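You operate a simulated robot arm through the tools that you are given. There is no shell and no other tool.

Carry out the task below with a simulated robot arm. There is one attempt and no reset: what you move stays moved.

Task
Set the oxygen meter to 20.9 % and press Store.
Fine: stand the blue cap on the grey plate beside the sensor; leave the meter on.

It is judged by the outcome, as a careful person would: the job done as asked, and still so three seconds after it is handed in. It fails if anything else is knocked over, pushed out of place, dropped, spilled or broken. A push-on lid holds only when it is set on centred and level and pressed home; a screw cap is set on level and turned clockwise until tight.

Robot
A 7-joint arm with a two-finger parallel gripper, fixed in place. Base frame: the origin is at the foot of the arm, x ahead of it, y to its left, z up; the work surface is at about z = 0.87. Readings come in m, degrees, newtons and seconds.
With the tool pointing down near the work surface it reaches from about 0.24 to 0.68 m from the base axis. Its first joint turns from -66.0 to 66.0 degrees. Payload 2.4 kg.
Tool frame: the origin (TCP) lies between the finger pads and is the grasp point; the fingertips stand 0.03 m ahead of it; z points along the fingers, y is the line along which they close. The gripper opens to 0.094 m. The fingers are 0.028 m wide and 0.01 m thick; the gripper's body (0.05 by 0.096 m) begins 0.055 m behind the TCP.
Orientation is told as [roll, pitch, yaw] about the base's x, y, z axes, in that order, counted from this pose: with the fingers straight down and closing along the base's y, the tool's x points along the base's -x, its y along +y and its z along -z.

Tools
- The arm moves only by the tool step_arm. Its argument "rows" is one flat list of numbers, 7 for each row, row after row: the shift along the tool's x, y, z in m, then the turn, a rotation vector about the tool's x, y, z in degrees, then the opening in per cent of the stroke, from 0 (shut) to 100 (fully open). In form: [tx, ty, tz, wx, wy, wz, fingers, tx, ty, tz, wx, wy, wz, fingers, ...]. A call has 1 to 20 rows; each row is the pose to reach, as a shift and turn from the pose commanded when the call began, along the tool's axes at that moment. Rows are played at 5 a second. More than 0.05 m and 8.6 degrees between two rows, or a gripper value outside its range, and nothing of the call is played. A pose out of reach is approached as far as the arm can. The call stops where the force on the tool passes 40 N (or 10 N more than at its start, if that is more) or the arm is blocked; 0.2 s more then pass. The fingers move at their own pace (about 0.153 m/s each) and stop on an object; they squeeze with about 21 N. The grip force told is the motor's: it shows also when the fingers shut on nothing. Time passes only in rows, and 0.2 s behind the last, so rows that repeat a pose let the fingers close. The reply holds the time, the measured pose of the TCP, the force on the tool along the base axes, the opening and the grip force, in the units named above and with some noise, with the torque about the TCP (base axes, N m) and any sound that the robot's microphone picked up.
- Cameras (640 x 400 px; columns grow to the right, rows downward): "scene" is fixed at [0.0498, 0.488, 1.4448]; the picture's right is [-0.59, -0.81, 0.00], its down [-0.45, 0.33, -0.83] and it looks along [0.67, -0.49, -0.56] (base axes); focal length 364 px, centre (320, 200). "wrist" rides on the gripper at [0.076, 0.014, -0.102] in the tool frame; the picture's right is [-0.18, 0.98, 0.00], its down [-0.75, -0.14, -0.64] and it looks along [-0.63, -0.12, 0.77] (tool axes); focal length 243 px, centre (320, 200). There is no depth. A picture from a camera that has moved, and an enlarged one, comes with that camera's place and axes in the base frame and with its lens.
- snapshot(camera): a new picture of that camera. It takes no simulated time.
- close_up(camera, box): a new picture of the part [left, top, right, bottom] of that camera's present view, enlarged. It takes no simulated time.
- close_job(): hands the job in; it is judged then, once.

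Nothing tells you positions but the pictures and the camera data. Unless the task says otherwise, let go and move clear before handing in.

The tools are called after "Emit:" as name(argument=value, ...) on one line, values as JSON. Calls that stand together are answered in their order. step_arm: Moves the arm, as the interface text tells. Its arguments: {"type":"object","properties":{"rows":{"type":"array"}},"required":["rows"]} The other tools are called the same way: snapshot (camera) takes a picture; close_up (camera, box) takes an enlarged picture of a part of a camera's view; close_job () hands the job in.

At the start:

```text
time_s: 0.0
ee_pos: [0.3857, 0.1604, 1.2301]
orientation: [0.0, 0.0, -0.1]
contact_force: [0.4, 0.0, 0.3]
ft_torque: [0.0, 0.01, 0.01]
opening: 0.0941
finger_force: 0.1
```

scene: 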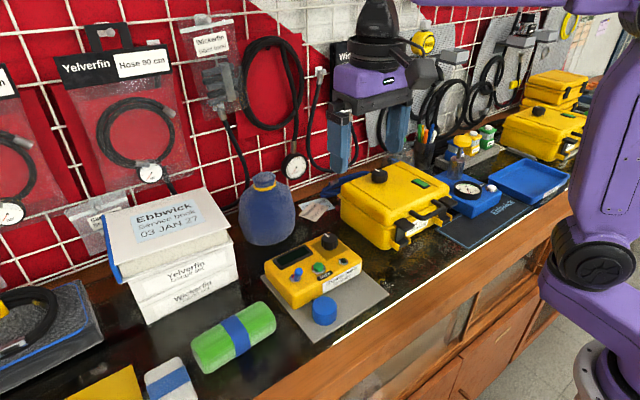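
wrist: 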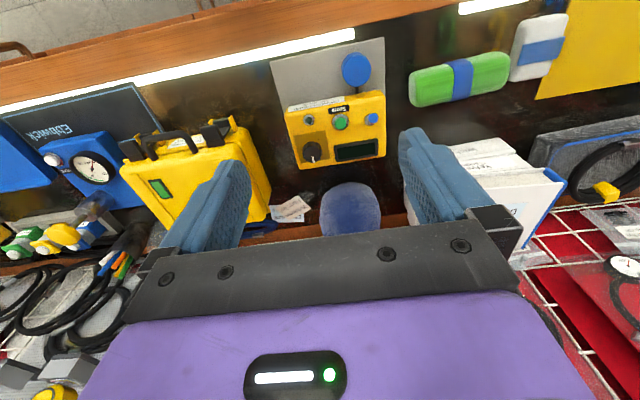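

I see a yellow meter with a display, black knob, green and blue buttons on a grey plate, and a blue cap standing on the plate's near corner. I'll look closer before moving.

Emit:
close_up(camera="scene", box=[240, 210, 400, 350])

Emit:
close_up(camera="wrist", box=[260, 30, 400, 180])

```text
2.86 times, centred on (320, 280) of scene
camera zoom: at [0.0498, 0.488, 1.4448], right [-0.59, -0.81, 0.0], down [-0.45, 0.33, -0.83], along [0.67, -0.49, -0.56], focal length 1039 px, centre (320, -29)
```

zoom: 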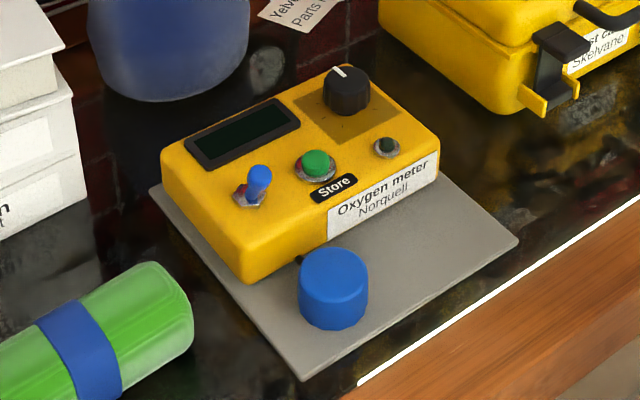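

```text
2.67 times, centred on (330, 105) of wrist
camera zoom: at [0.3095, 0.1741, 1.3318], right [0.18, 0.98, 0.0], down [0.75, -0.14, 0.64], along [0.63, -0.12, -0.77], focal length 647 px, centre (293, 453)
```

zoom: 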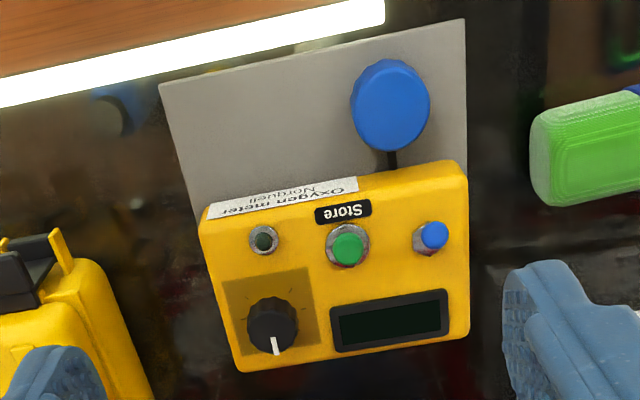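

The meter is off (dark display); its blue toggle is the power switch, and the blue cap sits over the sensor in front of it at roughly (0.407, 0.215), top ≈0.91. I'll bring the wrist camera closer to measure precisely.

Emit:
step_arm(rows=[0.01, 0.008, 0.04, 0, 0, 0, 100, 0.02, 0.016, 0.08, 0, 0, 0, 100, 0.03, 0.024, 0.12, 0, 0, 0, 100, 0.04, 0.032, 0.16, 0, 0, 0, 100, 0.05, 0.04, 0.19, 0, 0, 0, 100, 0.05, 0.04, 0.19, 0, 0, 0, 100])

Emit:
snapshot(camera="wrist")

Emit:
close_up(camera="scene", box=[240, 210, 400, 350])

```text
time_s: 1.4
ee_pos: [0.3349, 0.2011, 1.0397]
orientation: [0.0, -0.1, 0.0]
contact_force: [0.9, 0.0, 0.4]
ft_torque: [-0.02, 0.02, -0.01]
opening: 0.0938
finger_force: 0.1
```

```text
taken
camera wrist: at [0.2591, 0.2146, 1.1417], right [0.18, 0.98, 0.0], down [0.75, -0.14, 0.64], along [0.63, -0.12, -0.77], focal length 243 px, centre (320, 200)
```

wrist: 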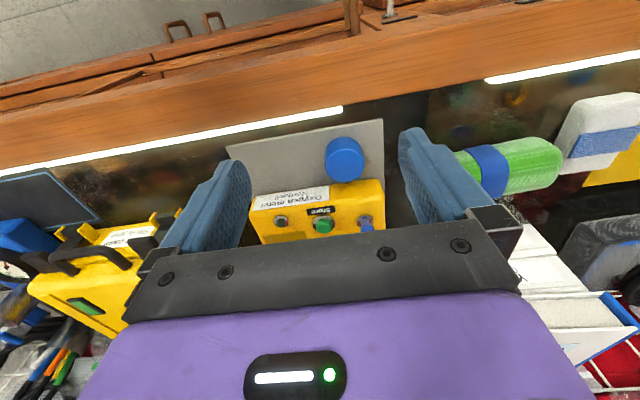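

```text
2.86 times, centred on (320, 280) of scene
camera zoom: at [0.0498, 0.488, 1.4448], right [-0.59, -0.81, 0.0], down [-0.45, 0.33, -0.83], along [0.67, -0.49, -0.56], focal length 1039 px, centre (320, -29)
```

zoom: 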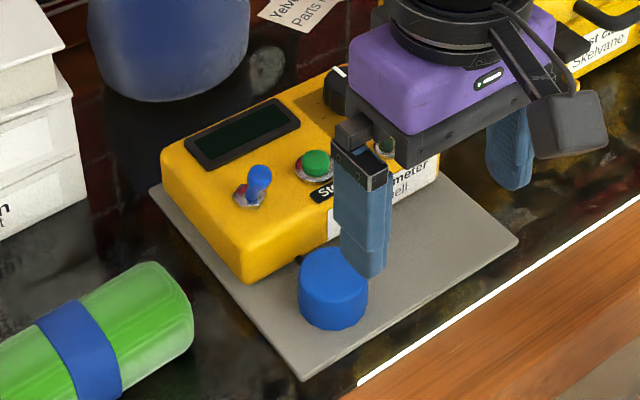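

Emit:
close_up(camera="wrist", box=[230, 110, 410, 240])

```text
3.08 times, centred on (320, 175) of wrist
camera zoom: at [0.2591, 0.2146, 1.1417], right [0.18, 0.98, 0.0], down [0.75, -0.14, 0.64], along [0.63, -0.12, -0.77], focal length 746 px, centre (320, 277)
```

zoom: 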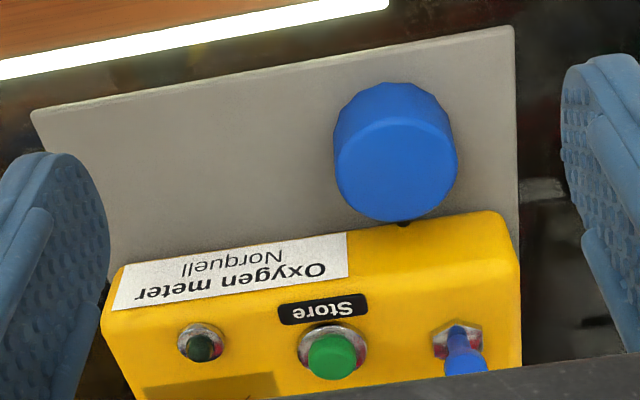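

The cap is ~45 mm wide centred near (0.406, 0.215), plate top ≈0.874, cap top ≈0.91; the meter's front face is at about x=0.44. I'll move above the cap and verify alignment before descending.

Emit:
step_arm(rows=[-0.03, 0.005, 0.015, 0, 0, 0, 85, -0.06, 0.01, 0.03, 0, 0, 0, 85, -0.071, 0.014, 0.055, 0, 0, 0, 85, -0.071, 0.014, 0.075, 0, 0, 0, 85, -0.071, 0.014, 0.075, 0, 0, 0, 85])

Emit:
snapshot(camera="wrist")

Emit:
close_up(camera="scene", box=[240, 210, 400, 350])

```text
time_s: 2.6
ee_pos: [0.406, 0.2129, 0.9651]
orientation: [0.0, 0.0, 0.1]
contact_force: [-0.2, -0.6, 0.0]
ft_torque: [0.0, 0.01, 0.0]
opening: 0.0802
finger_force: 0.1
```

```text
taken
camera wrist: at [0.3308, 0.2275, 1.0667], right [0.18, 0.98, 0.0], down [0.75, -0.14, 0.64], along [0.63, -0.12, -0.77], focal length 243 px, centre (320, 200)
```

wrist: 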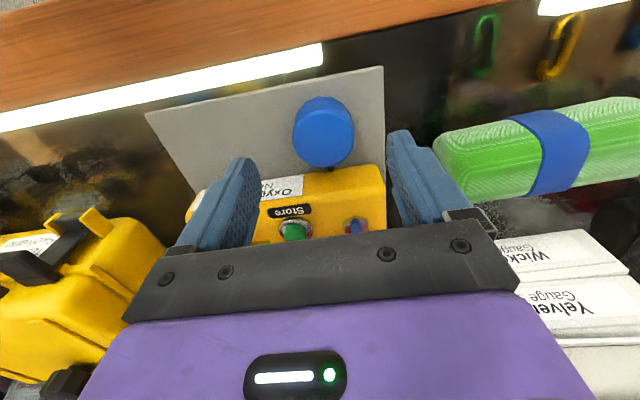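

```text
2.86 times, centred on (320, 280) of scene
camera zoom: at [0.0498, 0.488, 1.4448], right [-0.59, -0.81, 0.0], down [-0.45, 0.33, -0.83], along [0.67, -0.49, -0.56], focal length 1039 px, centre (320, -29)
```

zoom: 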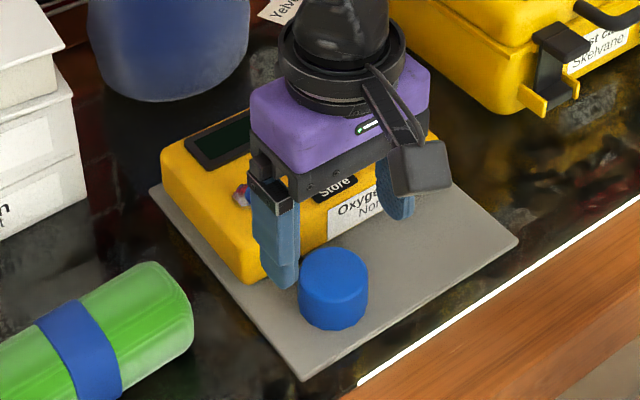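

Emit:
close_up(camera="wrist", box=[220, 60, 430, 200])

```text
2.86 times, centred on (325, 130) of wrist
camera zoom: at [0.3308, 0.2275, 1.0667], right [0.18, 0.98, 0.0], down [0.75, -0.14, 0.64], along [0.63, -0.12, -0.77], focal length 693 px, centre (306, 400)
```

zoom: 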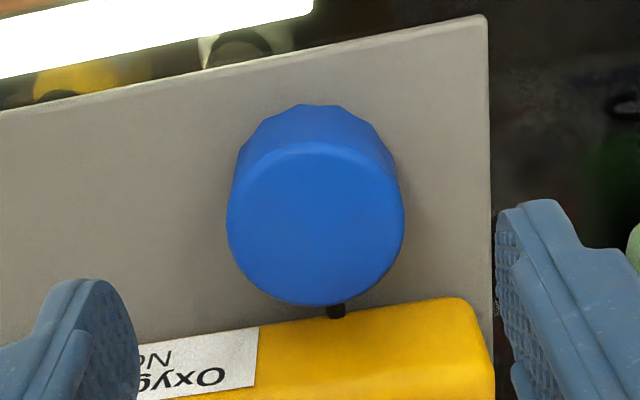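

The cap's centre reads (0.4065, 0.2155), so I'm nearly aligned. I'll descend to grip its sides and close gently, then check before lifting.

Emit:
step_arm(rows=[0, 0.002, 0.018, 0, 0, 0, 85, 0, 0.002, 0.036, 0, 0, 0, 85, 0, 0.002, 0.052, 0, 0, 0, 85, 0, 0.002, 0.052, 0, 0, 0, 85, 0, 0.002, 0.052, 0, 0, 0, 60, 0, 0.002, 0.052, 0, 0, 0, 50])

Emit:
close_up(camera="wrist", box=[220, 60, 430, 200])

Emit:
close_up(camera="scene", box=[240, 210, 400, 350])

```text
time_s: 4.0
ee_pos: [0.4072, 0.2158, 0.9127]
orientation: [0.1, 0.0, 0.1]
contact_force: [-1.3, 0.1, 1.0]
ft_torque: [-0.01, 0.0, 0.0]
opening: 0.0471
finger_force: 0.0
```

```text
2.86 times, centred on (325, 130) of wrist
camera zoom: at [0.3306, 0.2304, 1.0153], right [0.18, 0.98, 0.0], down [0.75, -0.14, 0.64], along [0.63, -0.12, -0.77], focal length 693 px, centre (306, 400)
```

zoom: 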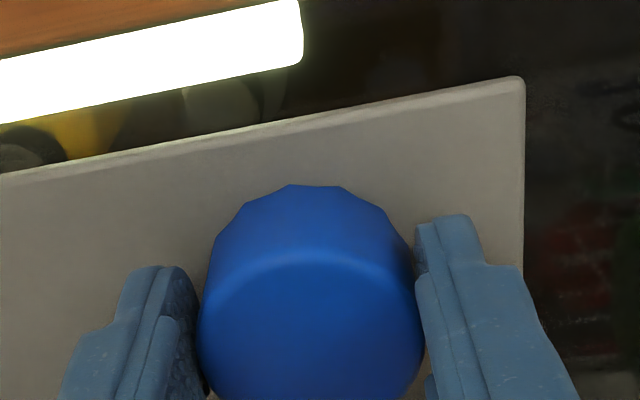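

```text
2.86 times, centred on (320, 280) of scene
camera zoom: at [0.0498, 0.488, 1.4448], right [-0.59, -0.81, 0.0], down [-0.45, 0.33, -0.83], along [0.67, -0.49, -0.56], focal length 1039 px, centre (320, -29)
```

zoom: 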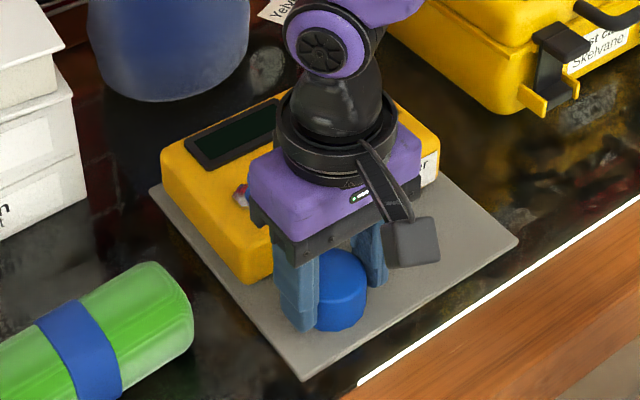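

The fingers straddle the cap well, with about 2 mm play each side. Now I'll close on it and lift a few millimetres slowly, watching the force.

Emit:
step_arm(rows=[0, 0, 0, 0, 0, 0, 46, 0, 0, 0, 0, 0, 0, 44, 0, 0, 0, 0, 0, 0, 40, 0, 0, 0, 0, 0, 0, 36, 0, 0, 0, 0, 0, 0, 30, 0, 0, 0, 0, 0, 0, 30])

```text
time_s: 5.4
ee_pos: [0.4062, 0.2163, 0.913]
orientation: [0.0, 0.1, 0.0]
contact_force: [-0.1, 0.2, -0.1]
ft_torque: [-0.01, 0.01, -0.01]
opening: 0.0448
finger_force: 20.6
```

Gripped at 44.8 mm with no side load. I'll lift slowly by 8 mm.

Emit:
step_arm(rows=[0, 0, -0.002, 0, 0, 0, 20, 0, 0, -0.004, 0, 0, 0, 20, 0, 0, -0.006, 0, 0, 0, 20, 0, 0, -0.008, 0, 0, 0, 20])

Emit:
close_up(camera="scene", box=[240, 210, 400, 350])

```text
time_s: 6.4
ee_pos: [0.4066, 0.2157, 0.9213]
orientation: [0.0, 0.0, -0.1]
contact_force: [-0.1, -0.8, -0.4]
ft_torque: [0.0, -0.05, -0.01]
opening: 0.045
finger_force: 21.0
```

```text
2.86 times, centred on (320, 280) of scene
camera zoom: at [0.0498, 0.488, 1.4448], right [-0.59, -0.81, 0.0], down [-0.45, 0.33, -0.83], along [0.67, -0.49, -0.56], focal length 1039 px, centre (320, -29)
```

zoom: 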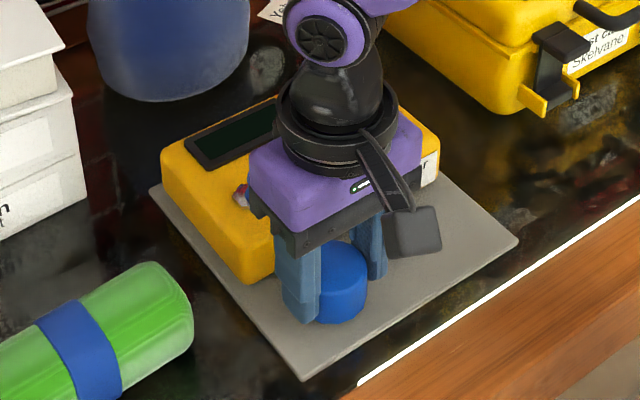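

The cap comes up with almost no resistance. I'll keep lifting straight to clear the sensor, then look.

Emit:
step_arm(rows=[0, 0, -0.01, 0, 0, 0, 20, 0, 0, -0.02, 0, 0, 0, 20, 0, 0, -0.03, 0, 0, 0, 20, 0, 0, -0.04, 0, 0, 0, 20, 0, 0, -0.05, 0, 0, 0, 20, 0, 0, -0.06, 0, 0, 0, 20])

Emit:
close_up(camera="scene", box=[240, 210, 400, 350])

Emit:
snapshot(camera="wrist")

```text
time_s: 7.8
ee_pos: [0.4073, 0.2154, 0.9825]
orientation: [0.0, 0.1, -0.1]
contact_force: [-0.3, -0.6, 0.2]
ft_torque: [0.05, -0.01, 0.01]
opening: 0.0446
finger_force: 21.6
```

```text
2.86 times, centred on (320, 280) of scene
camera zoom: at [0.0498, 0.488, 1.4448], right [-0.59, -0.81, 0.0], down [-0.45, 0.33, -0.83], along [0.67, -0.49, -0.56], focal length 1039 px, centre (320, -29)
```

zoom: 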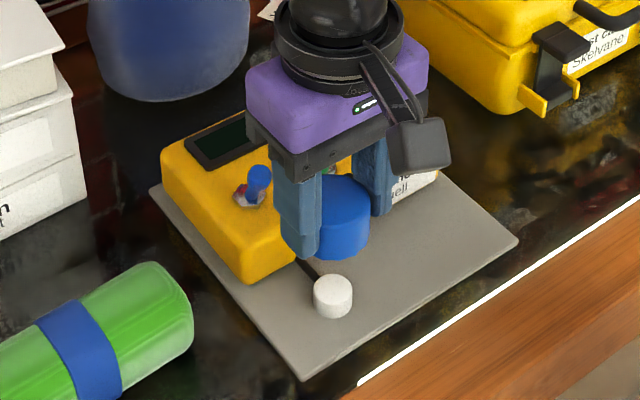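

```text
taken
camera wrist: at [0.3304, 0.2299, 1.0831], right [0.18, 0.98, 0.0], down [0.75, -0.14, 0.64], along [0.63, -0.12, -0.77], focal length 243 px, centre (320, 200)
```

wrist: 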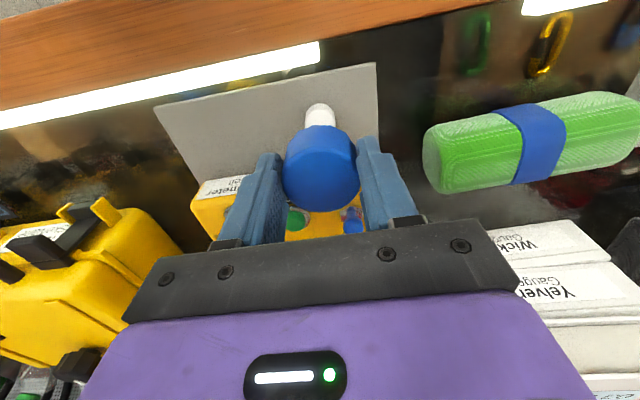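

The white sensor stays on the plate and the cap is in hand. I'll carry it about 80 mm along -y to a clear spot on the plate at (0.407, 0.136) and lower it to just above the surface.

Emit:
step_arm(rows=[0, -0.02, 0, 0, 0, 0, 20, 0, -0.04, 0, 0, 0, 0, 20, 0, -0.06, 0, 0, 0, 0, 20, 0, -0.08, 0, 0, 0, 0, 20, 0, -0.08, 0.02, 0, 0, 0, 20, 0, -0.08, 0.04, 0, 0, 0, 20, 0, -0.08, 0.055, 0, 0, 0, 20, 0, -0.08, 0.065, 0, 0, 0, 20, 0, -0.08, 0.065, 0, 0, 0, 20])

Emit:
close_up(camera="scene", box=[240, 210, 400, 350])

Emit:
close_up(camera="wrist", box=[220, 60, 430, 200])

```text
time_s: 9.8
ee_pos: [0.4064, 0.1353, 0.9154]
orientation: [0.0, 0.0, 0.0]
contact_force: [-0.3, 0.4, 0.4]
ft_torque: [-0.01, -0.01, -0.04]
opening: 0.0449
finger_force: 20.8
```

```text
2.86 times, centred on (320, 280) of scene
camera zoom: at [0.0498, 0.488, 1.4448], right [-0.59, -0.81, 0.0], down [-0.45, 0.33, -0.83], along [0.67, -0.49, -0.56], focal length 1039 px, centre (320, -29)
```

zoom: 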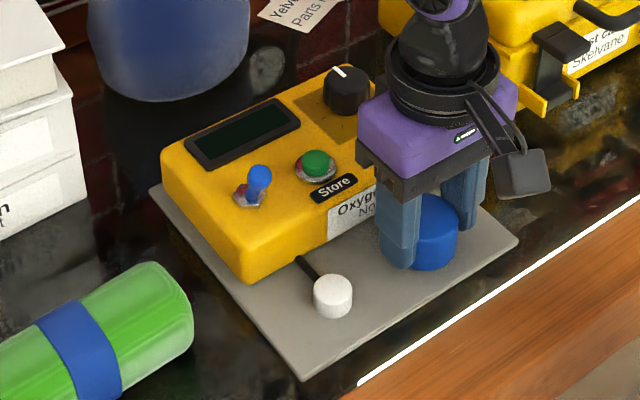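

```text
2.86 times, centred on (325, 130) of wrist
camera zoom: at [0.3307, 0.1498, 1.017], right [0.18, 0.98, 0.0], down [0.75, -0.14, 0.64], along [0.63, -0.12, -0.77], focal length 693 px, centre (306, 400)
```

zoom: 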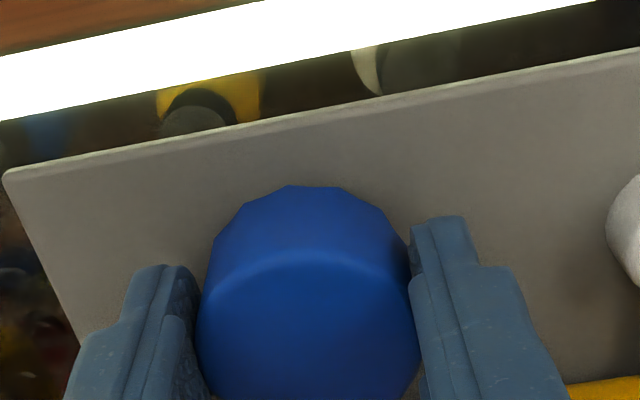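

The cap is over the plate, clear of the sensor, and a couple of millimetres above the surface. I'll lower in 1 mm steps until I feel contact.

Emit:
step_arm(rows=[0, 0, 0.001, 0, 0, 0, 20, 0, 0, 0.002, 0, 0, 0, 20, 0, 0, 0.0025, 0, 0, 0, 20, 0, 0, 0.003, 0, 0, 0, 20])

```text
time_s: 10.8
ee_pos: [0.4067, 0.1358, 0.9137]
orientation: [0.0, 0.0, 0.0]
contact_force: [-2.6, -0.3, 12.5]
ft_torque: [-0.05, 0.09, 0.0]
opening: 0.0448
finger_force: 21.8
```

The cap has touched the plate (about 12 N). I'll ease off a bit and open the fingers slightly, then rise straight up.

Emit:
step_arm(rows=[0, 0, -0.001, 0, 0, 0, 20, 0, 0, -0.001, 0, 0, 0, 48, 0, 0, -0.001, 0, 0, 0, 56, 0, 0, -0.001, 0, 0, 0, 60, 0, 0, -0.001, 0, 0, 0, 60, 0, 0, -0.02, 0, 0, 0, 60, 0, 0, -0.04, 0, 0, 0, 60, 0, 0, -0.07, 0, 0, 0, 60, 0, 0, -0.1, 0, 0, 0, 60, 0, 0, -0.1, 0, 0, 0, 60])

Emit:
close_up(camera="scene", box=[240, 210, 400, 350])

Emit:
snapshot(camera="wrist")

```text
time_s: 13.0
ee_pos: [0.4058, 0.1358, 1.0131]
orientation: [0.0, 0.0, 0.0]
contact_force: [0.0, 0.8, 0.0]
ft_torque: [0.02, 0.0, 0.0]
opening: 0.0564
finger_force: 0.2
```

```text
2.86 times, centred on (320, 280) of scene
camera zoom: at [0.0498, 0.488, 1.4448], right [-0.59, -0.81, 0.0], down [-0.45, 0.33, -0.83], along [0.67, -0.49, -0.56], focal length 1039 px, centre (320, -29)
```

zoom: 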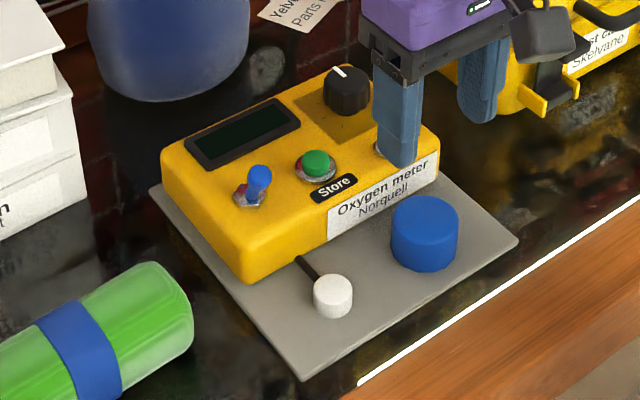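

```text
taken
camera wrist: at [0.3305, 0.1499, 1.1149], right [0.18, 0.98, 0.0], down [0.75, -0.14, 0.64], along [0.63, -0.12, -0.77], focal length 243 px, centre (320, 200)
```

wrist: 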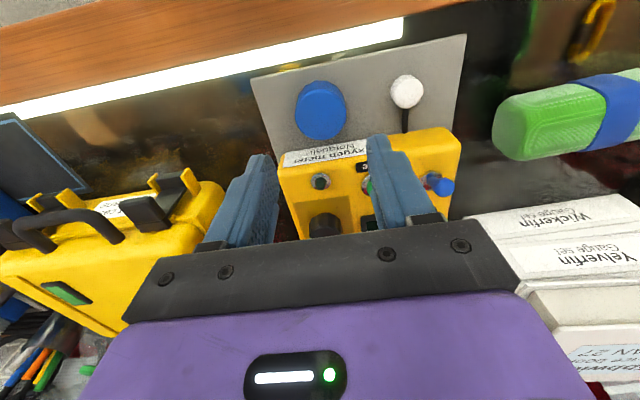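

The cap now stands on the plate beside the sensor. Next I'll hover over the meter to examine the toggle, knob and buttons closely.

Emit:
step_arm(rows=[-0.03, 0.012, -0.01, 0, 0, 0, 100, -0.06, 0.024, -0.02, 0, 0, 0, 100, -0.08, 0.035, -0.02, 0, 0, 0, 100, -0.08, 0.035, -0.02, 0, 0, 0, 100])

Emit:
snapshot(camera="wrist")

Emit:
close_up(camera="wrist", box=[220, 60, 430, 200])

Emit:
close_up(camera="scene", box=[270, 225, 370, 295])

```text
time_s: 14.0
ee_pos: [0.4865, 0.1702, 1.0331]
orientation: [0.0, 0.0, 0.0]
contact_force: [-0.1, 0.4, -0.4]
ft_torque: [-0.02, -0.01, 0.03]
opening: 0.094
finger_force: 0.1
```

```text
taken
camera wrist: at [0.4112, 0.1848, 1.1349], right [0.18, 0.98, 0.0], down [0.75, -0.14, 0.64], along [0.63, -0.12, -0.77], focal length 243 px, centre (320, 200)
```

wrist: 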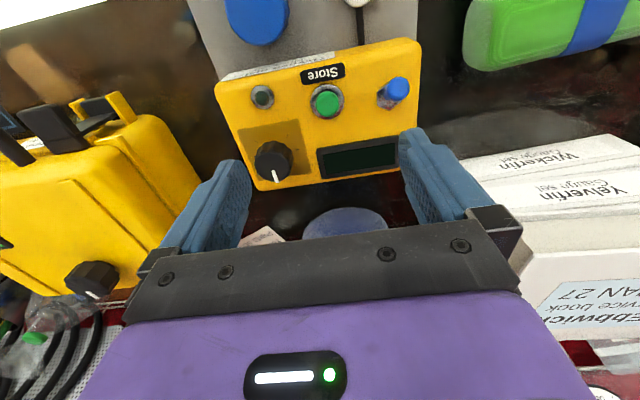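

```text
2.86 times, centred on (325, 130) of wrist
camera zoom: at [0.4112, 0.1848, 1.1349], right [0.18, 0.98, 0.0], down [0.75, -0.14, 0.64], along [0.63, -0.12, -0.77], focal length 693 px, centre (306, 400)
```

zoom: 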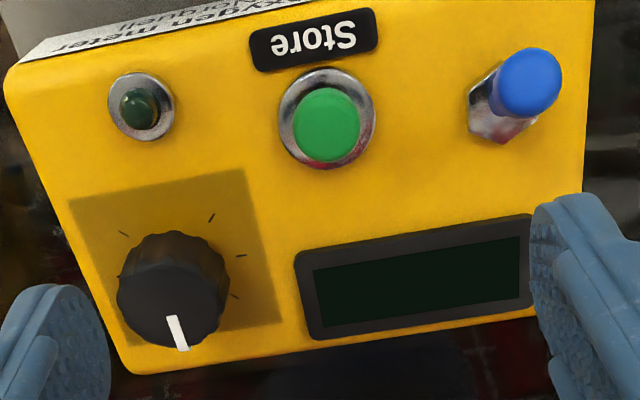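

```text
5.71 times, centred on (320, 260) of scene
camera zoom: at [0.0498, 0.488, 1.4448], right [-0.59, -0.81, 0.0], down [-0.45, 0.33, -0.83], along [0.67, -0.49, -0.56], focal length 2078 px, centre (320, -143)
```

zoom: 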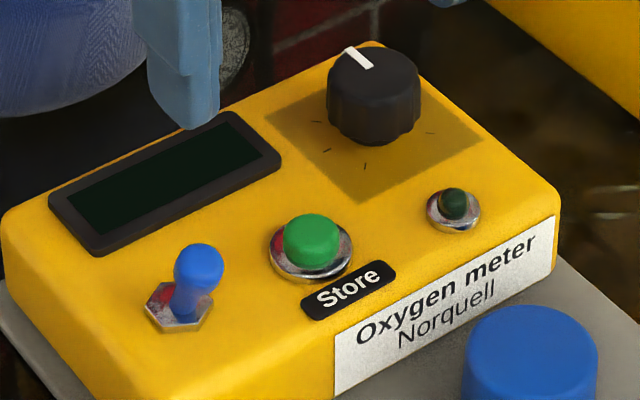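

The toggle's lever leans toward the operator (tip ≈ (0.471, 0.2295, 0.948), pivot ≈ (0.487, 0.229)); the knob is at ≈(0.521, 0.119) and Store at ≈(0.481, 0.177). I'll place closed fingers just in front of the toggle tip and check before pushing it away from the operator.

Emit:
step_arm(rows=[0.025, 0.03, 0, 0, 0, 0, 50, 0.0515, 0.059, 0, 0, 0, 0, 0, 0.0515, 0.059, 0.03, 0, 0, 0, 0, 0.0515, 0.059, 0.055, 0, 0, 0, 0, 0.0515, 0.059, 0.068, 0, 0, 0, 0, 0.0515, 0.059, 0.068, 0, 0, 0, 0])

Emit:
close_up(camera="scene", box=[240, 200, 380, 300])

Emit:
snapshot(camera="wrist")

```text
time_s: 15.4
ee_pos: [0.4336, 0.2291, 0.9647]
orientation: [0.0, -0.1, 0.0]
contact_force: [-0.7, -0.1, -0.2]
ft_torque: [0.01, 0.0, 0.01]
opening: 0.0
finger_force: 21.0
```

```text
4.00 times, centred on (310, 250) of scene
camera zoom: at [0.0498, 0.488, 1.4448], right [-0.59, -0.81, 0.0], down [-0.45, 0.33, -0.83], along [0.67, -0.49, -0.56], focal length 1455 px, centre (360, 0)
```

zoom: 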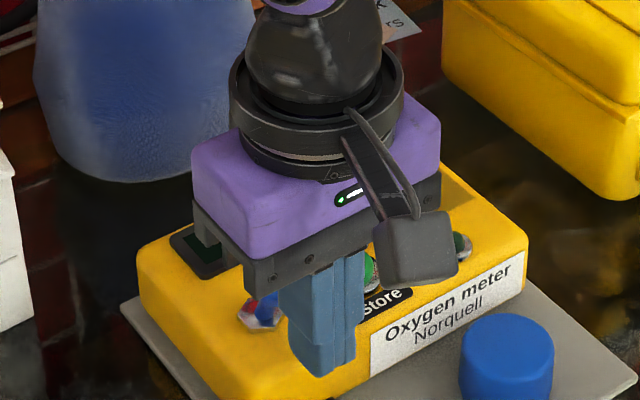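

```text
taken
camera wrist: at [0.3585, 0.2436, 1.0669], right [0.18, 0.98, 0.0], down [0.75, -0.14, 0.64], along [0.63, -0.12, -0.77], focal length 243 px, centre (320, 200)
```

wrist: 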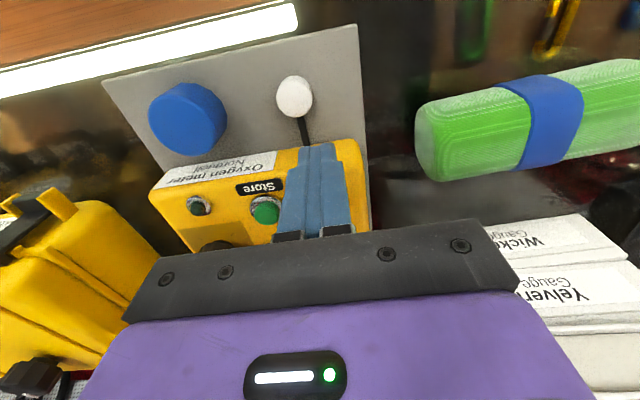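

The closed fingers are in front of the toggle tip, clear of everything else. I'll push slowly away from the operator, watching the force.

Emit:
step_arm(rows=[-0.006, 0, 0, 0, 0, 0, 0, -0.012, 0, 0, 0, 0, 0, 0, -0.018, 0, 0, 0, 0, 0, 0, -0.024, 0, 0, 0, 0, 0, 0, -0.03, 0, 0, 0, 0, 0, 0, -0.036, 0, 0, 0, 0, 0, 0])

Emit:
close_up(camera="scene", box=[240, 200, 380, 300])

Emit:
snapshot(camera="wrist")

```text
time_s: 16.8
ee_pos: [0.4699, 0.2297, 0.9653]
orientation: [0.0, 0.1, -0.1]
contact_force: [-5.1, -1.0, 5.0]
ft_torque: [0.04, 0.1, -0.02]
opening: 0.0002
finger_force: 21.0
```

```text
4.00 times, centred on (310, 250) of scene
camera zoom: at [0.0496, 0.4879, 1.4448], right [-0.59, -0.81, 0.0], down [-0.45, 0.33, -0.83], along [0.67, -0.49, -0.56], focal length 1455 px, centre (360, 0)
```

zoom: 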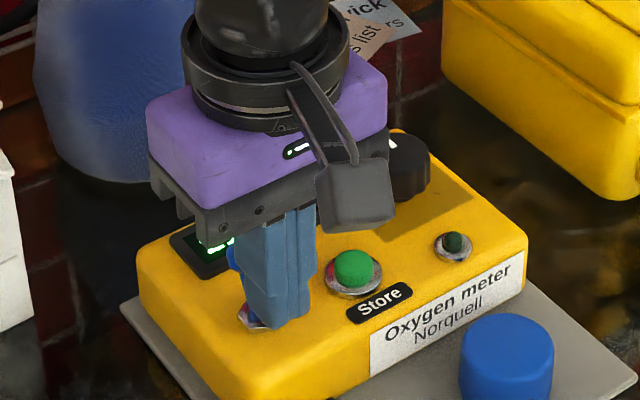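

```text
taken
camera wrist: at [0.3947, 0.244, 1.0671], right [0.18, 0.98, 0.0], down [0.75, -0.14, 0.64], along [0.63, -0.12, -0.77], focal length 243 px, centre (320, 200)
```

wrist: 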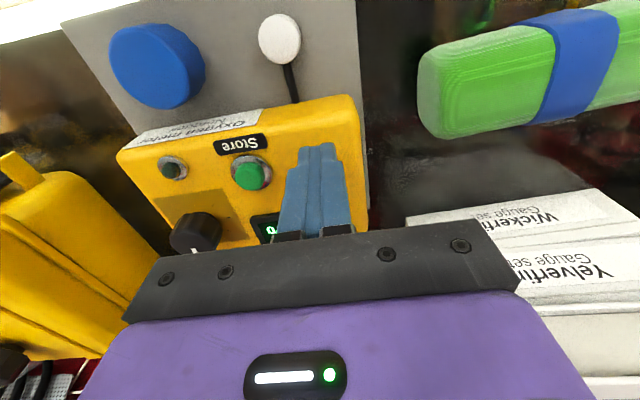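

The display has lit up, so the toggle has flipped. I'll back away and look at the reading.

Emit:
step_arm(rows=[0.01, 0, 0, 0, 0, 0, 0, 0.02, 0, 0, 0, 0, 0, 0, 0.02, 0, -0.03, 0, 0, 0, 0, 0.02, -0.02, -0.06, 0, 0, 0, 0, 0.0, -0.06, -0.08, 0, 0, 0, 60, -0.02, -0.06, -0.08, 0, 0, 0, 100, -0.02, -0.06, -0.08, 0, 0, 0, 100])

Emit:
snapshot(camera="wrist")

Emit:
close_up(camera="wrist", box=[200, 40, 440, 200])

Emit:
close_up(camera="scene", box=[270, 225, 370, 295])

```text
time_s: 18.4
ee_pos: [0.4916, 0.1696, 1.0453]
orientation: [0.0, 0.0, 0.1]
contact_force: [-1.2, -0.2, 0.4]
ft_torque: [0.0, 0.02, 0.02]
opening: 0.0939
finger_force: 0.0
```

```text
taken
camera wrist: at [0.415, 0.1844, 1.1473], right [0.18, 0.98, 0.0], down [0.75, -0.14, 0.64], along [0.63, -0.12, -0.77], focal length 243 px, centre (320, 200)
```

wrist: 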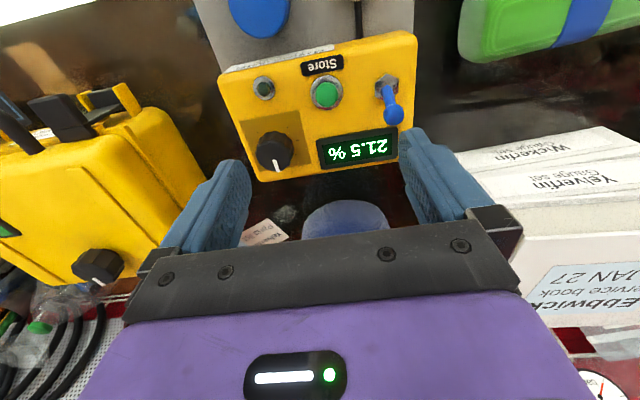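

```text
2.50 times, centred on (320, 120) of wrist
camera zoom: at [0.415, 0.1844, 1.1473], right [0.18, 0.98, 0.0], down [0.75, -0.14, 0.64], along [0.63, -0.12, -0.77], focal length 606 px, centre (320, 400)
```

zoom: 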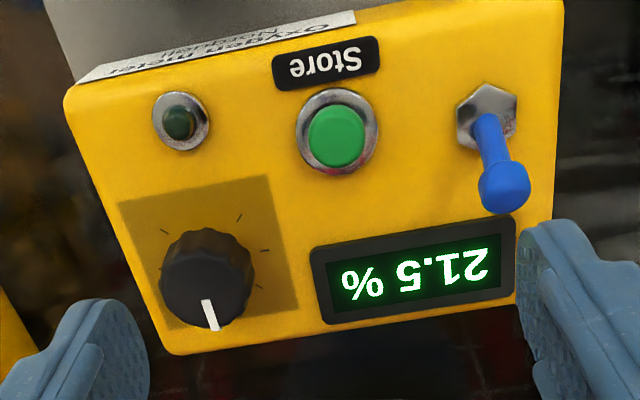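

```text
5.71 times, centred on (320, 260) of scene
camera zoom: at [0.0498, 0.488, 1.4448], right [-0.59, -0.81, 0.0], down [-0.45, 0.33, -0.83], along [0.67, -0.49, -0.56], focal length 2078 px, centre (320, -143)
```

zoom: 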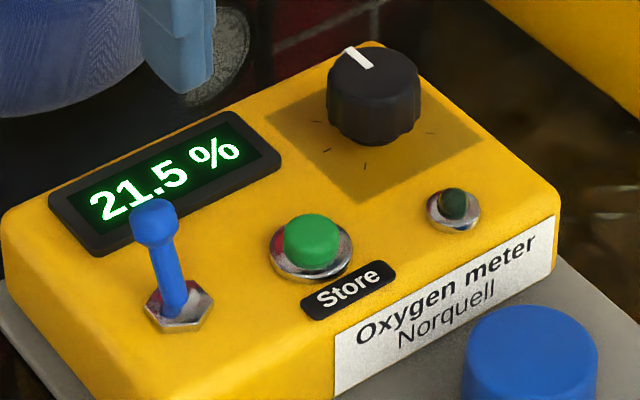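

The meter is on and reads 21.5 %, so I need to bring it down by 0.6 with the knob. I'll hover over the knob to refine its centre before gripping.

Emit:
step_arm(rows=[-0.015, -0.025, 0, 0, 0, 0, 75, -0.03, -0.05, 0, 0, 0, 0, 75, -0.03, -0.05, 0.03, 0, 0, 0, 75, -0.03, -0.05, 0.03, 0, 0, 0, 75])

Emit:
snapshot(camera="wrist")

Emit:
close_up(camera="wrist", box=[230, 60, 410, 180])

Emit:
close_up(camera="scene", box=[270, 215, 370, 285])

```text
time_s: 19.4
ee_pos: [0.5202, 0.1208, 1.0142]
orientation: [0.0, 0.0, 0.1]
contact_force: [-0.2, 0.6, 0.8]
ft_torque: [0.0, 0.02, 0.03]
opening: 0.0708
finger_force: 0.1
```

```text
taken
camera wrist: at [0.4447, 0.1347, 1.1166], right [0.18, 0.98, 0.0], down [0.75, -0.14, 0.64], along [0.63, -0.12, -0.77], focal length 243 px, centre (320, 200)
```

wrist: 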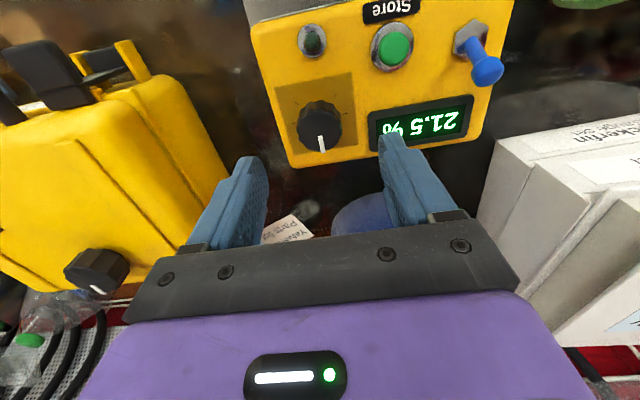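

```text
3.33 times, centred on (320, 120) of wrist
camera zoom: at [0.4447, 0.1347, 1.1166], right [0.18, 0.98, 0.0], down [0.75, -0.14, 0.64], along [0.63, -0.12, -0.77], focal length 809 px, centre (320, 467)
```

zoom: 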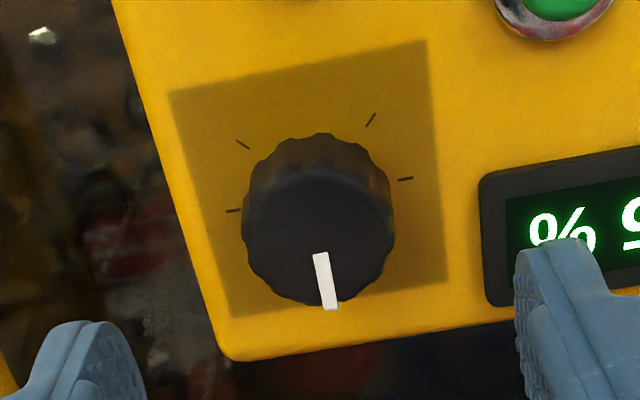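

```text
5.71 times, centred on (320, 250) of scene
camera zoom: at [0.0498, 0.488, 1.4448], right [-0.59, -0.81, 0.0], down [-0.45, 0.33, -0.83], along [0.67, -0.49, -0.56], focal length 2078 px, centre (320, -86)
```

zoom: 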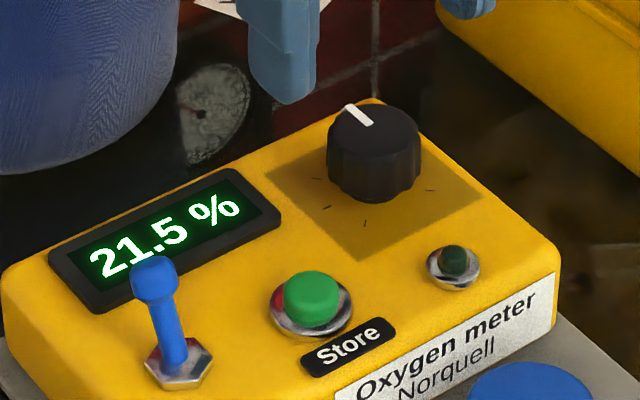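

Knob centre refined to (0.521, 0.1195), diameter ≈35 mm, top ≈0.943. I'll descend around it with the fingers slightly wider, keeping the tips above the panel.

Emit:
step_arm(rows=[-0.0005, -0.0012, 0.02, 0, 0, 0, 53, -0.0005, -0.0012, 0.04, 0, 0, 0, 53, -0.0005, -0.0012, 0.05, 0, 0, 0, 53, -0.0005, -0.0012, 0.057, 0, 0, 0, 53, -0.0005, -0.0012, 0.057, 0, 0, 0, 53])

Emit:
snapshot(camera="wrist")

Emit:
close_up(camera="scene", box=[270, 215, 370, 285])

```text
time_s: 20.6
ee_pos: [0.5217, 0.1191, 0.9573]
orientation: [0.0, 0.1, 0.0]
contact_force: [-0.2, 0.2, 0.5]
ft_torque: [-0.03, 0.02, 0.01]
opening: 0.0499
finger_force: 0.1
```

```text
taken
camera wrist: at [0.4456, 0.1329, 1.0595], right [0.18, 0.98, 0.0], down [0.75, -0.14, 0.64], along [0.63, -0.12, -0.77], focal length 243 px, centre (320, 200)
```

wrist: 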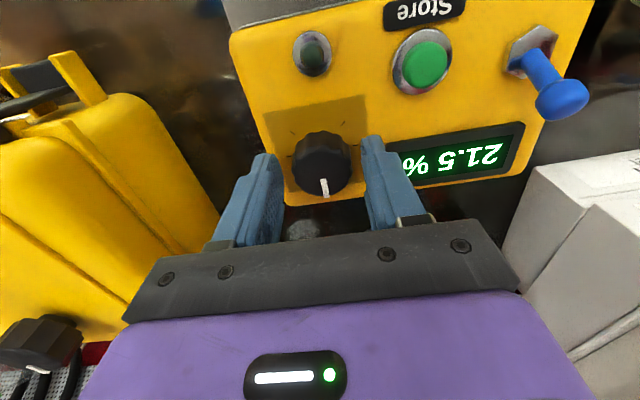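

```text
5.71 times, centred on (320, 250) of scene
camera zoom: at [0.0498, 0.488, 1.4448], right [-0.59, -0.81, 0.0], down [-0.45, 0.33, -0.83], along [0.67, -0.49, -0.56], focal length 2078 px, centre (320, -86)
```

zoom: 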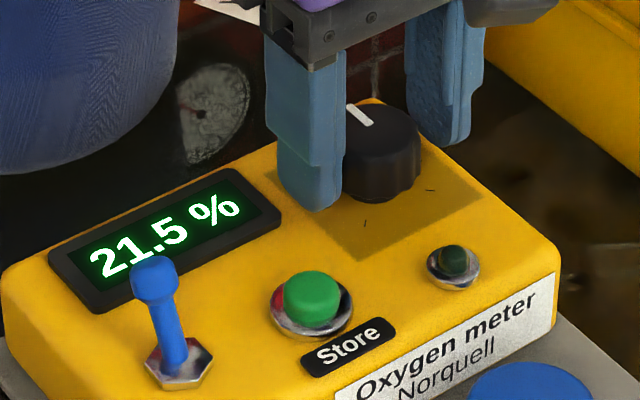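

The fingers straddle the knob evenly, and the display remains visible to the scene camera. Now I'll close on the knob.

Emit:
step_arm(rows=[0, 0, 0, 0, 0, 0, 46, 0, 0, 0, 0, 0, 0, 41, 0, 0, 0, 0, 0, 0, 38, 0, 0, 0, 0, 0, 0, 34, 0, 0, 0, 0, 0, 0, 30, 0, 0, 0, 0, 0, 0, 30])

Emit:
close_up(camera="scene", box=[270, 215, 370, 285])

```text
time_s: 22.0
ee_pos: [0.5219, 0.1205, 0.9584]
orientation: [0.0, -0.1, 0.2]
contact_force: [0.7, 12.6, -3.0]
ft_torque: [-0.22, -0.16, 0.0]
opening: 0.0353
finger_force: 44.6
```

```text
5.71 times, centred on (320, 250) of scene
camera zoom: at [0.0498, 0.4883, 1.4447], right [-0.59, -0.81, 0.0], down [-0.45, 0.33, -0.83], along [0.67, -0.49, -0.56], focal length 2078 px, centre (320, -86)
```

zoom: 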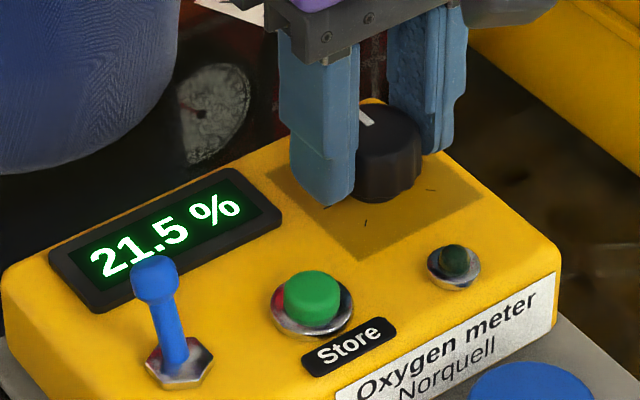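

There's a 12 N sideways load, meaning the knob centre is about 1–2 mm further +y. I'll shift to relieve it before turning.

Emit:
step_arm(rows=[0, 0.001, 0, 0, 0, 0, 30, 0, 0.0018, 0, 0, 0, 0, 30, 0, 0.0018, 0, 0, 0, 0, 30])

```text
time_s: 22.8
ee_pos: [0.5219, 0.1204, 0.9582]
orientation: [0.0, 0.0, -0.2]
contact_force: [-2.4, 4.9, -3.8]
ft_torque: [0.76, -0.74, -0.03]
opening: 0.0355
finger_force: 44.3
```

The load is down to 5 N. I'll try a small counter-clockwise turn (as seen from above) and read the display.

Emit:
step_arm(rows=[0, 0.0005, 0, 0, 0, -1.5, 30, 0, 0.0005, 0, 0, 0, -3, 30, 0, 0.0005, 0, 0, 0, -4, 30, 0, 0.0005, 0, 0, 0, -4, 30])

Emit:
close_up(camera="scene", box=[270, 215, 370, 285])

```text
time_s: 23.8
ee_pos: [0.5216, 0.1204, 0.9575]
orientation: [0.1, 0.0, 4.0]
contact_force: [0.7, -1.4, -4.1]
ft_torque: [0.38, -0.13, 0.0]
opening: 0.0355
finger_force: 45.2
```

```text
5.71 times, centred on (320, 250) of scene
camera zoom: at [0.0499, 0.4879, 1.4448], right [-0.59, -0.81, 0.0], down [-0.45, 0.33, -0.83], along [0.67, -0.49, -0.56], focal length 2078 px, centre (320, -86)
```

zoom: 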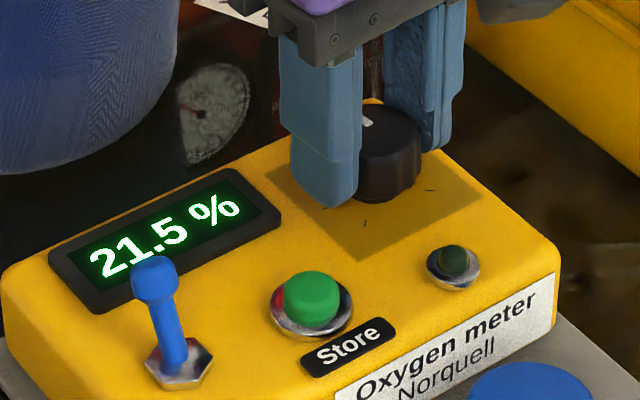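

Still 21.5 after 4°; I'll turn a further 8° counter-clockwise and check again.

Emit:
step_arm(rows=[0, 0, 0, 0, 0, -2, 30, 0, 0, 0, 0, 0, -4, 30, 0, 0, 0, 0, 0, -6, 30, 0, 0, 0, 0, 0, -8, 30, 0, 0, 0, 0, 0, -8, 30])

Emit:
close_up(camera="scene", box=[270, 215, 370, 285])

```text
time_s: 25.0
ee_pos: [0.522, 0.1207, 0.9582]
orientation: [0.0, 0.1, 12.1]
contact_force: [-0.5, -3.7, -6.7]
ft_torque: [0.4, 0.14, 0.0]
opening: 0.0354
finger_force: 45.1
```

```text
5.71 times, centred on (320, 250) of scene
camera zoom: at [0.0499, 0.4879, 1.4448], right [-0.59, -0.81, 0.0], down [-0.45, 0.33, -0.83], along [0.67, -0.49, -0.56], focal length 2078 px, centre (320, -86)
```

zoom: 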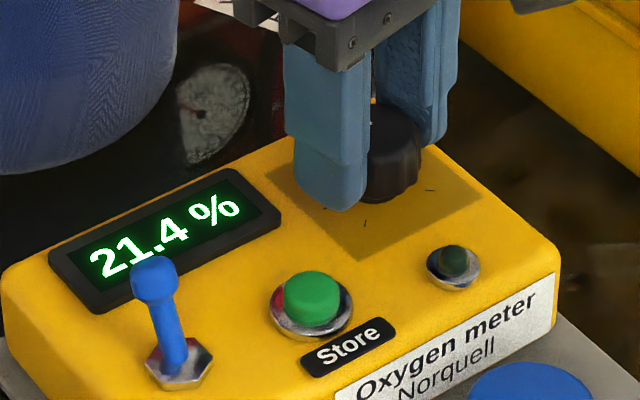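

It now reads 21.4, so counter-clockwise lowers it. I'll turn another 20° to learn the sensitivity.

Emit:
step_arm(rows=[0, 0, 0, 0, 0, -4, 30, 0, 0, 0, 0, 0, -8, 30, 0, 0, 0, 0, 0, -12, 30, 0, 0, 0, 0, 0, -16, 30, 0, 0, 0, 0, 0, -20, 30, 0, 0, 0, 0, 0, -20, 30])

Emit:
close_up(camera="scene", box=[270, 215, 370, 285])

```text
time_s: 26.4
ee_pos: [0.5212, 0.1195, 0.9581]
orientation: [0.0, 0.0, 32.0]
contact_force: [-0.5, -2.4, 2.7]
ft_torque: [-0.37, 1.13, 0.05]
opening: 0.0359
finger_force: 44.9
```

```text
5.71 times, centred on (320, 250) of scene
camera zoom: at [0.0498, 0.4879, 1.4448], right [-0.59, -0.81, 0.0], down [-0.45, 0.33, -0.83], along [0.67, -0.49, -0.56], focal length 2078 px, centre (320, -86)
```

zoom: 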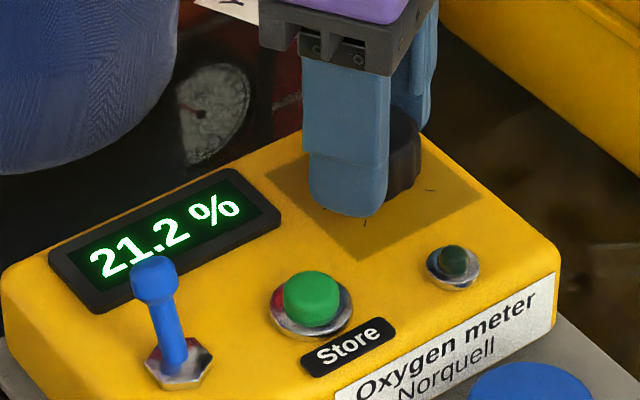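

About 0.01 % per degree, so I need roughly 28° more. I'll go 22° and check.

Emit:
step_arm(rows=[0, 0, 0, 0, 0, -4, 30, 0, 0, 0, 0, 0, -8, 30, 0, 0, 0, 0, 0, -12, 30, 0, 0, 0, 0, 0, -16, 30, 0, 0, 0, 0, 0, -20, 30, 0, 0, 0, 0, 0, -22, 30, 0, 0, 0, 0, 0, -22, 30])

Emit:
close_up(camera="scene", box=[270, 215, 370, 285])

```text
time_s: 28.0
ee_pos: [0.5208, 0.1221, 0.9576]
orientation: [0.0, 0.1, 54.2]
contact_force: [-8.9, -1.9, 3.7]
ft_torque: [0.34, -0.63, 0.0]
opening: 0.0356
finger_force: 44.7
```

```text
5.71 times, centred on (320, 250) of scene
camera zoom: at [0.0494, 0.4879, 1.4449], right [-0.59, -0.81, 0.0], down [-0.45, 0.33, -0.83], along [0.67, -0.49, -0.56], focal length 2078 px, centre (320, -86)
```

zoom: 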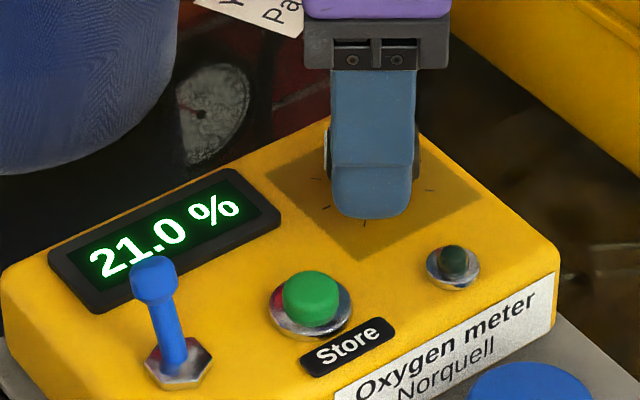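

Now 21.0, with a slight sideways load I'll relieve. I'll turn another 3° to find the 20.9 transition.

Emit:
step_arm(rows=[0.0004, 0.0007, 0, 0, 0, -1.5, 30, 0.0004, 0.0007, 0, 0, 0, -3, 30, 0.0004, 0.0007, 0, 0, 0, -3, 30])

Emit:
close_up(camera="scene", box=[270, 215, 370, 285])

```text
time_s: 28.8
ee_pos: [0.5196, 0.1205, 0.9583]
orientation: [-0.1, -0.1, 56.9]
contact_force: [1.9, 0.3, 2.8]
ft_torque: [-0.33, 0.69, -0.03]
opening: 0.0355
finger_force: 45.4
```

```text
5.71 times, centred on (320, 250) of scene
camera zoom: at [0.0498, 0.488, 1.4448], right [-0.59, -0.81, 0.0], down [-0.45, 0.33, -0.83], along [0.67, -0.49, -0.56], focal length 2078 px, centre (320, -86)
```

zoom: 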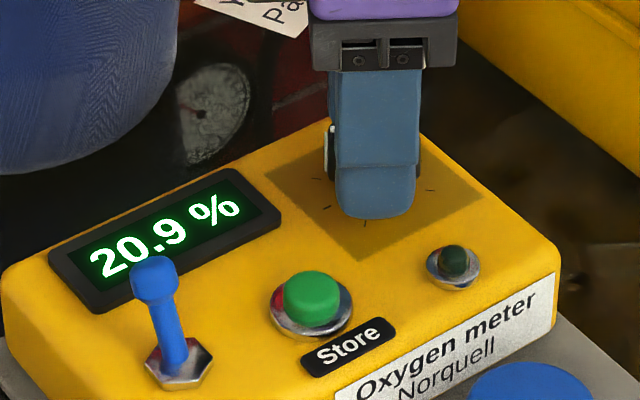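

It reads 20.9; I'll go 3.5° further to sit in the middle of the 20.9 band, then check.

Emit:
step_arm(rows=[0, 0, 0, 0, 0, -1.5, 30, 0, 0, 0, 0, 0, -3, 30, 0, 0, 0, 0, 0, -3.5, 30, 0, 0, 0, 0, 0, -3.5, 30])

Emit:
close_up(camera="scene", box=[270, 215, 370, 285])

```text
time_s: 29.8
ee_pos: [0.5217, 0.1209, 0.9574]
orientation: [0.0, -0.1, 60.4]
contact_force: [2.9, 0.8, -2.8]
ft_torque: [0.87, -0.04, -0.02]
opening: 0.0353
finger_force: 45.4
```

```text
5.71 times, centred on (320, 250) of scene
camera zoom: at [0.0499, 0.488, 1.4448], right [-0.59, -0.81, 0.0], down [-0.45, 0.33, -0.83], along [0.67, -0.49, -0.56], focal length 2078 px, centre (320, -86)
```

zoom: 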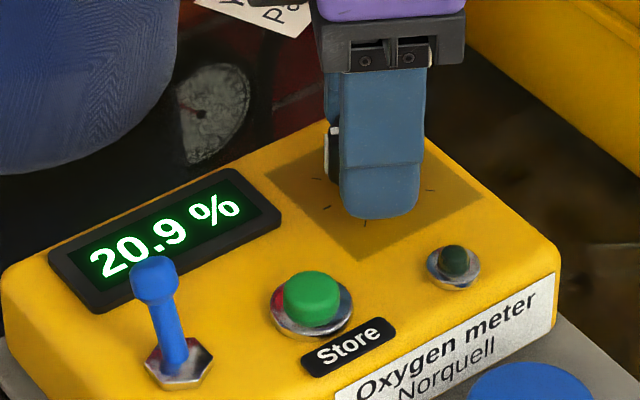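

20.9 % steady. I'll open the fingers without turning, rise straight up and confirm the reading.

Emit:
step_arm(rows=[0, 0, 0, 0, 0, 0, 40, 0, 0, 0, 0, 0, 0, 46, 0, 0, 0, 0, 0, 0, 52, 0, 0, 0, 0, 0, 0, 52, 0, 0, -0.02, 0, 0, 0, 52, 0, 0, -0.05, 0, 0, 0, 52, 0, 0, -0.08, 0, 0, 0, 52, 0, 0, -0.08, 0, 0, 0, 52])

Emit:
close_up(camera="scene", box=[270, 215, 370, 285])

Emit:
snapshot(camera="wrist")

```text
time_s: 31.6
ee_pos: [0.5205, 0.1214, 1.0379]
orientation: [0.0, 0.0, 60.5]
contact_force: [-1.2, -0.1, 0.0]
ft_torque: [-0.03, -0.01, 0.01]
opening: 0.0489
finger_force: 0.1
```

```text
5.71 times, centred on (320, 250) of scene
camera zoom: at [0.0498, 0.488, 1.4448], right [-0.59, -0.81, 0.0], down [-0.45, 0.33, -0.83], along [0.67, -0.49, -0.56], focal length 2078 px, centre (320, -86)
```

zoom: 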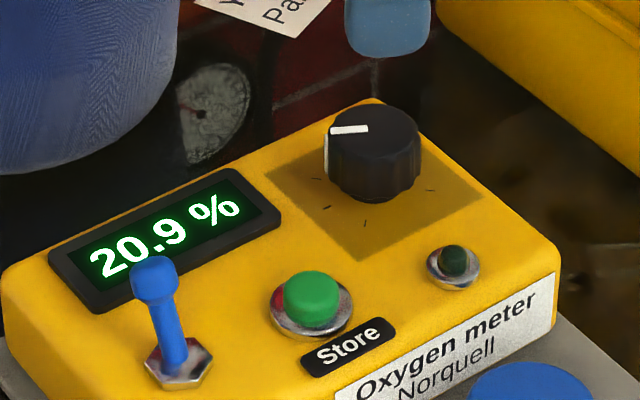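

```text
taken
camera wrist: at [0.4706, 0.0618, 1.14], right [-0.76, 0.64, 0.0], down [0.49, 0.59, 0.64], along [0.41, 0.49, -0.77], focal length 243 px, centre (320, 200)
```

wrist: 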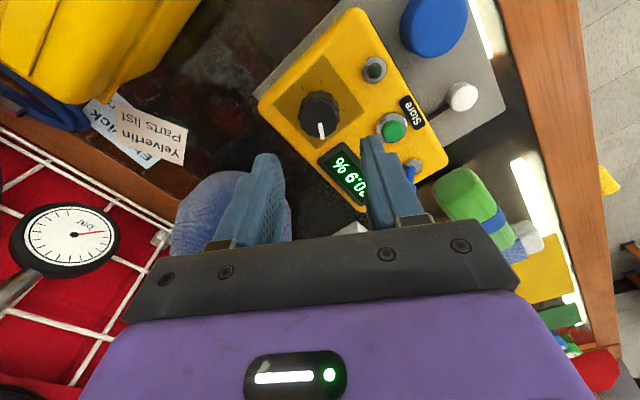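

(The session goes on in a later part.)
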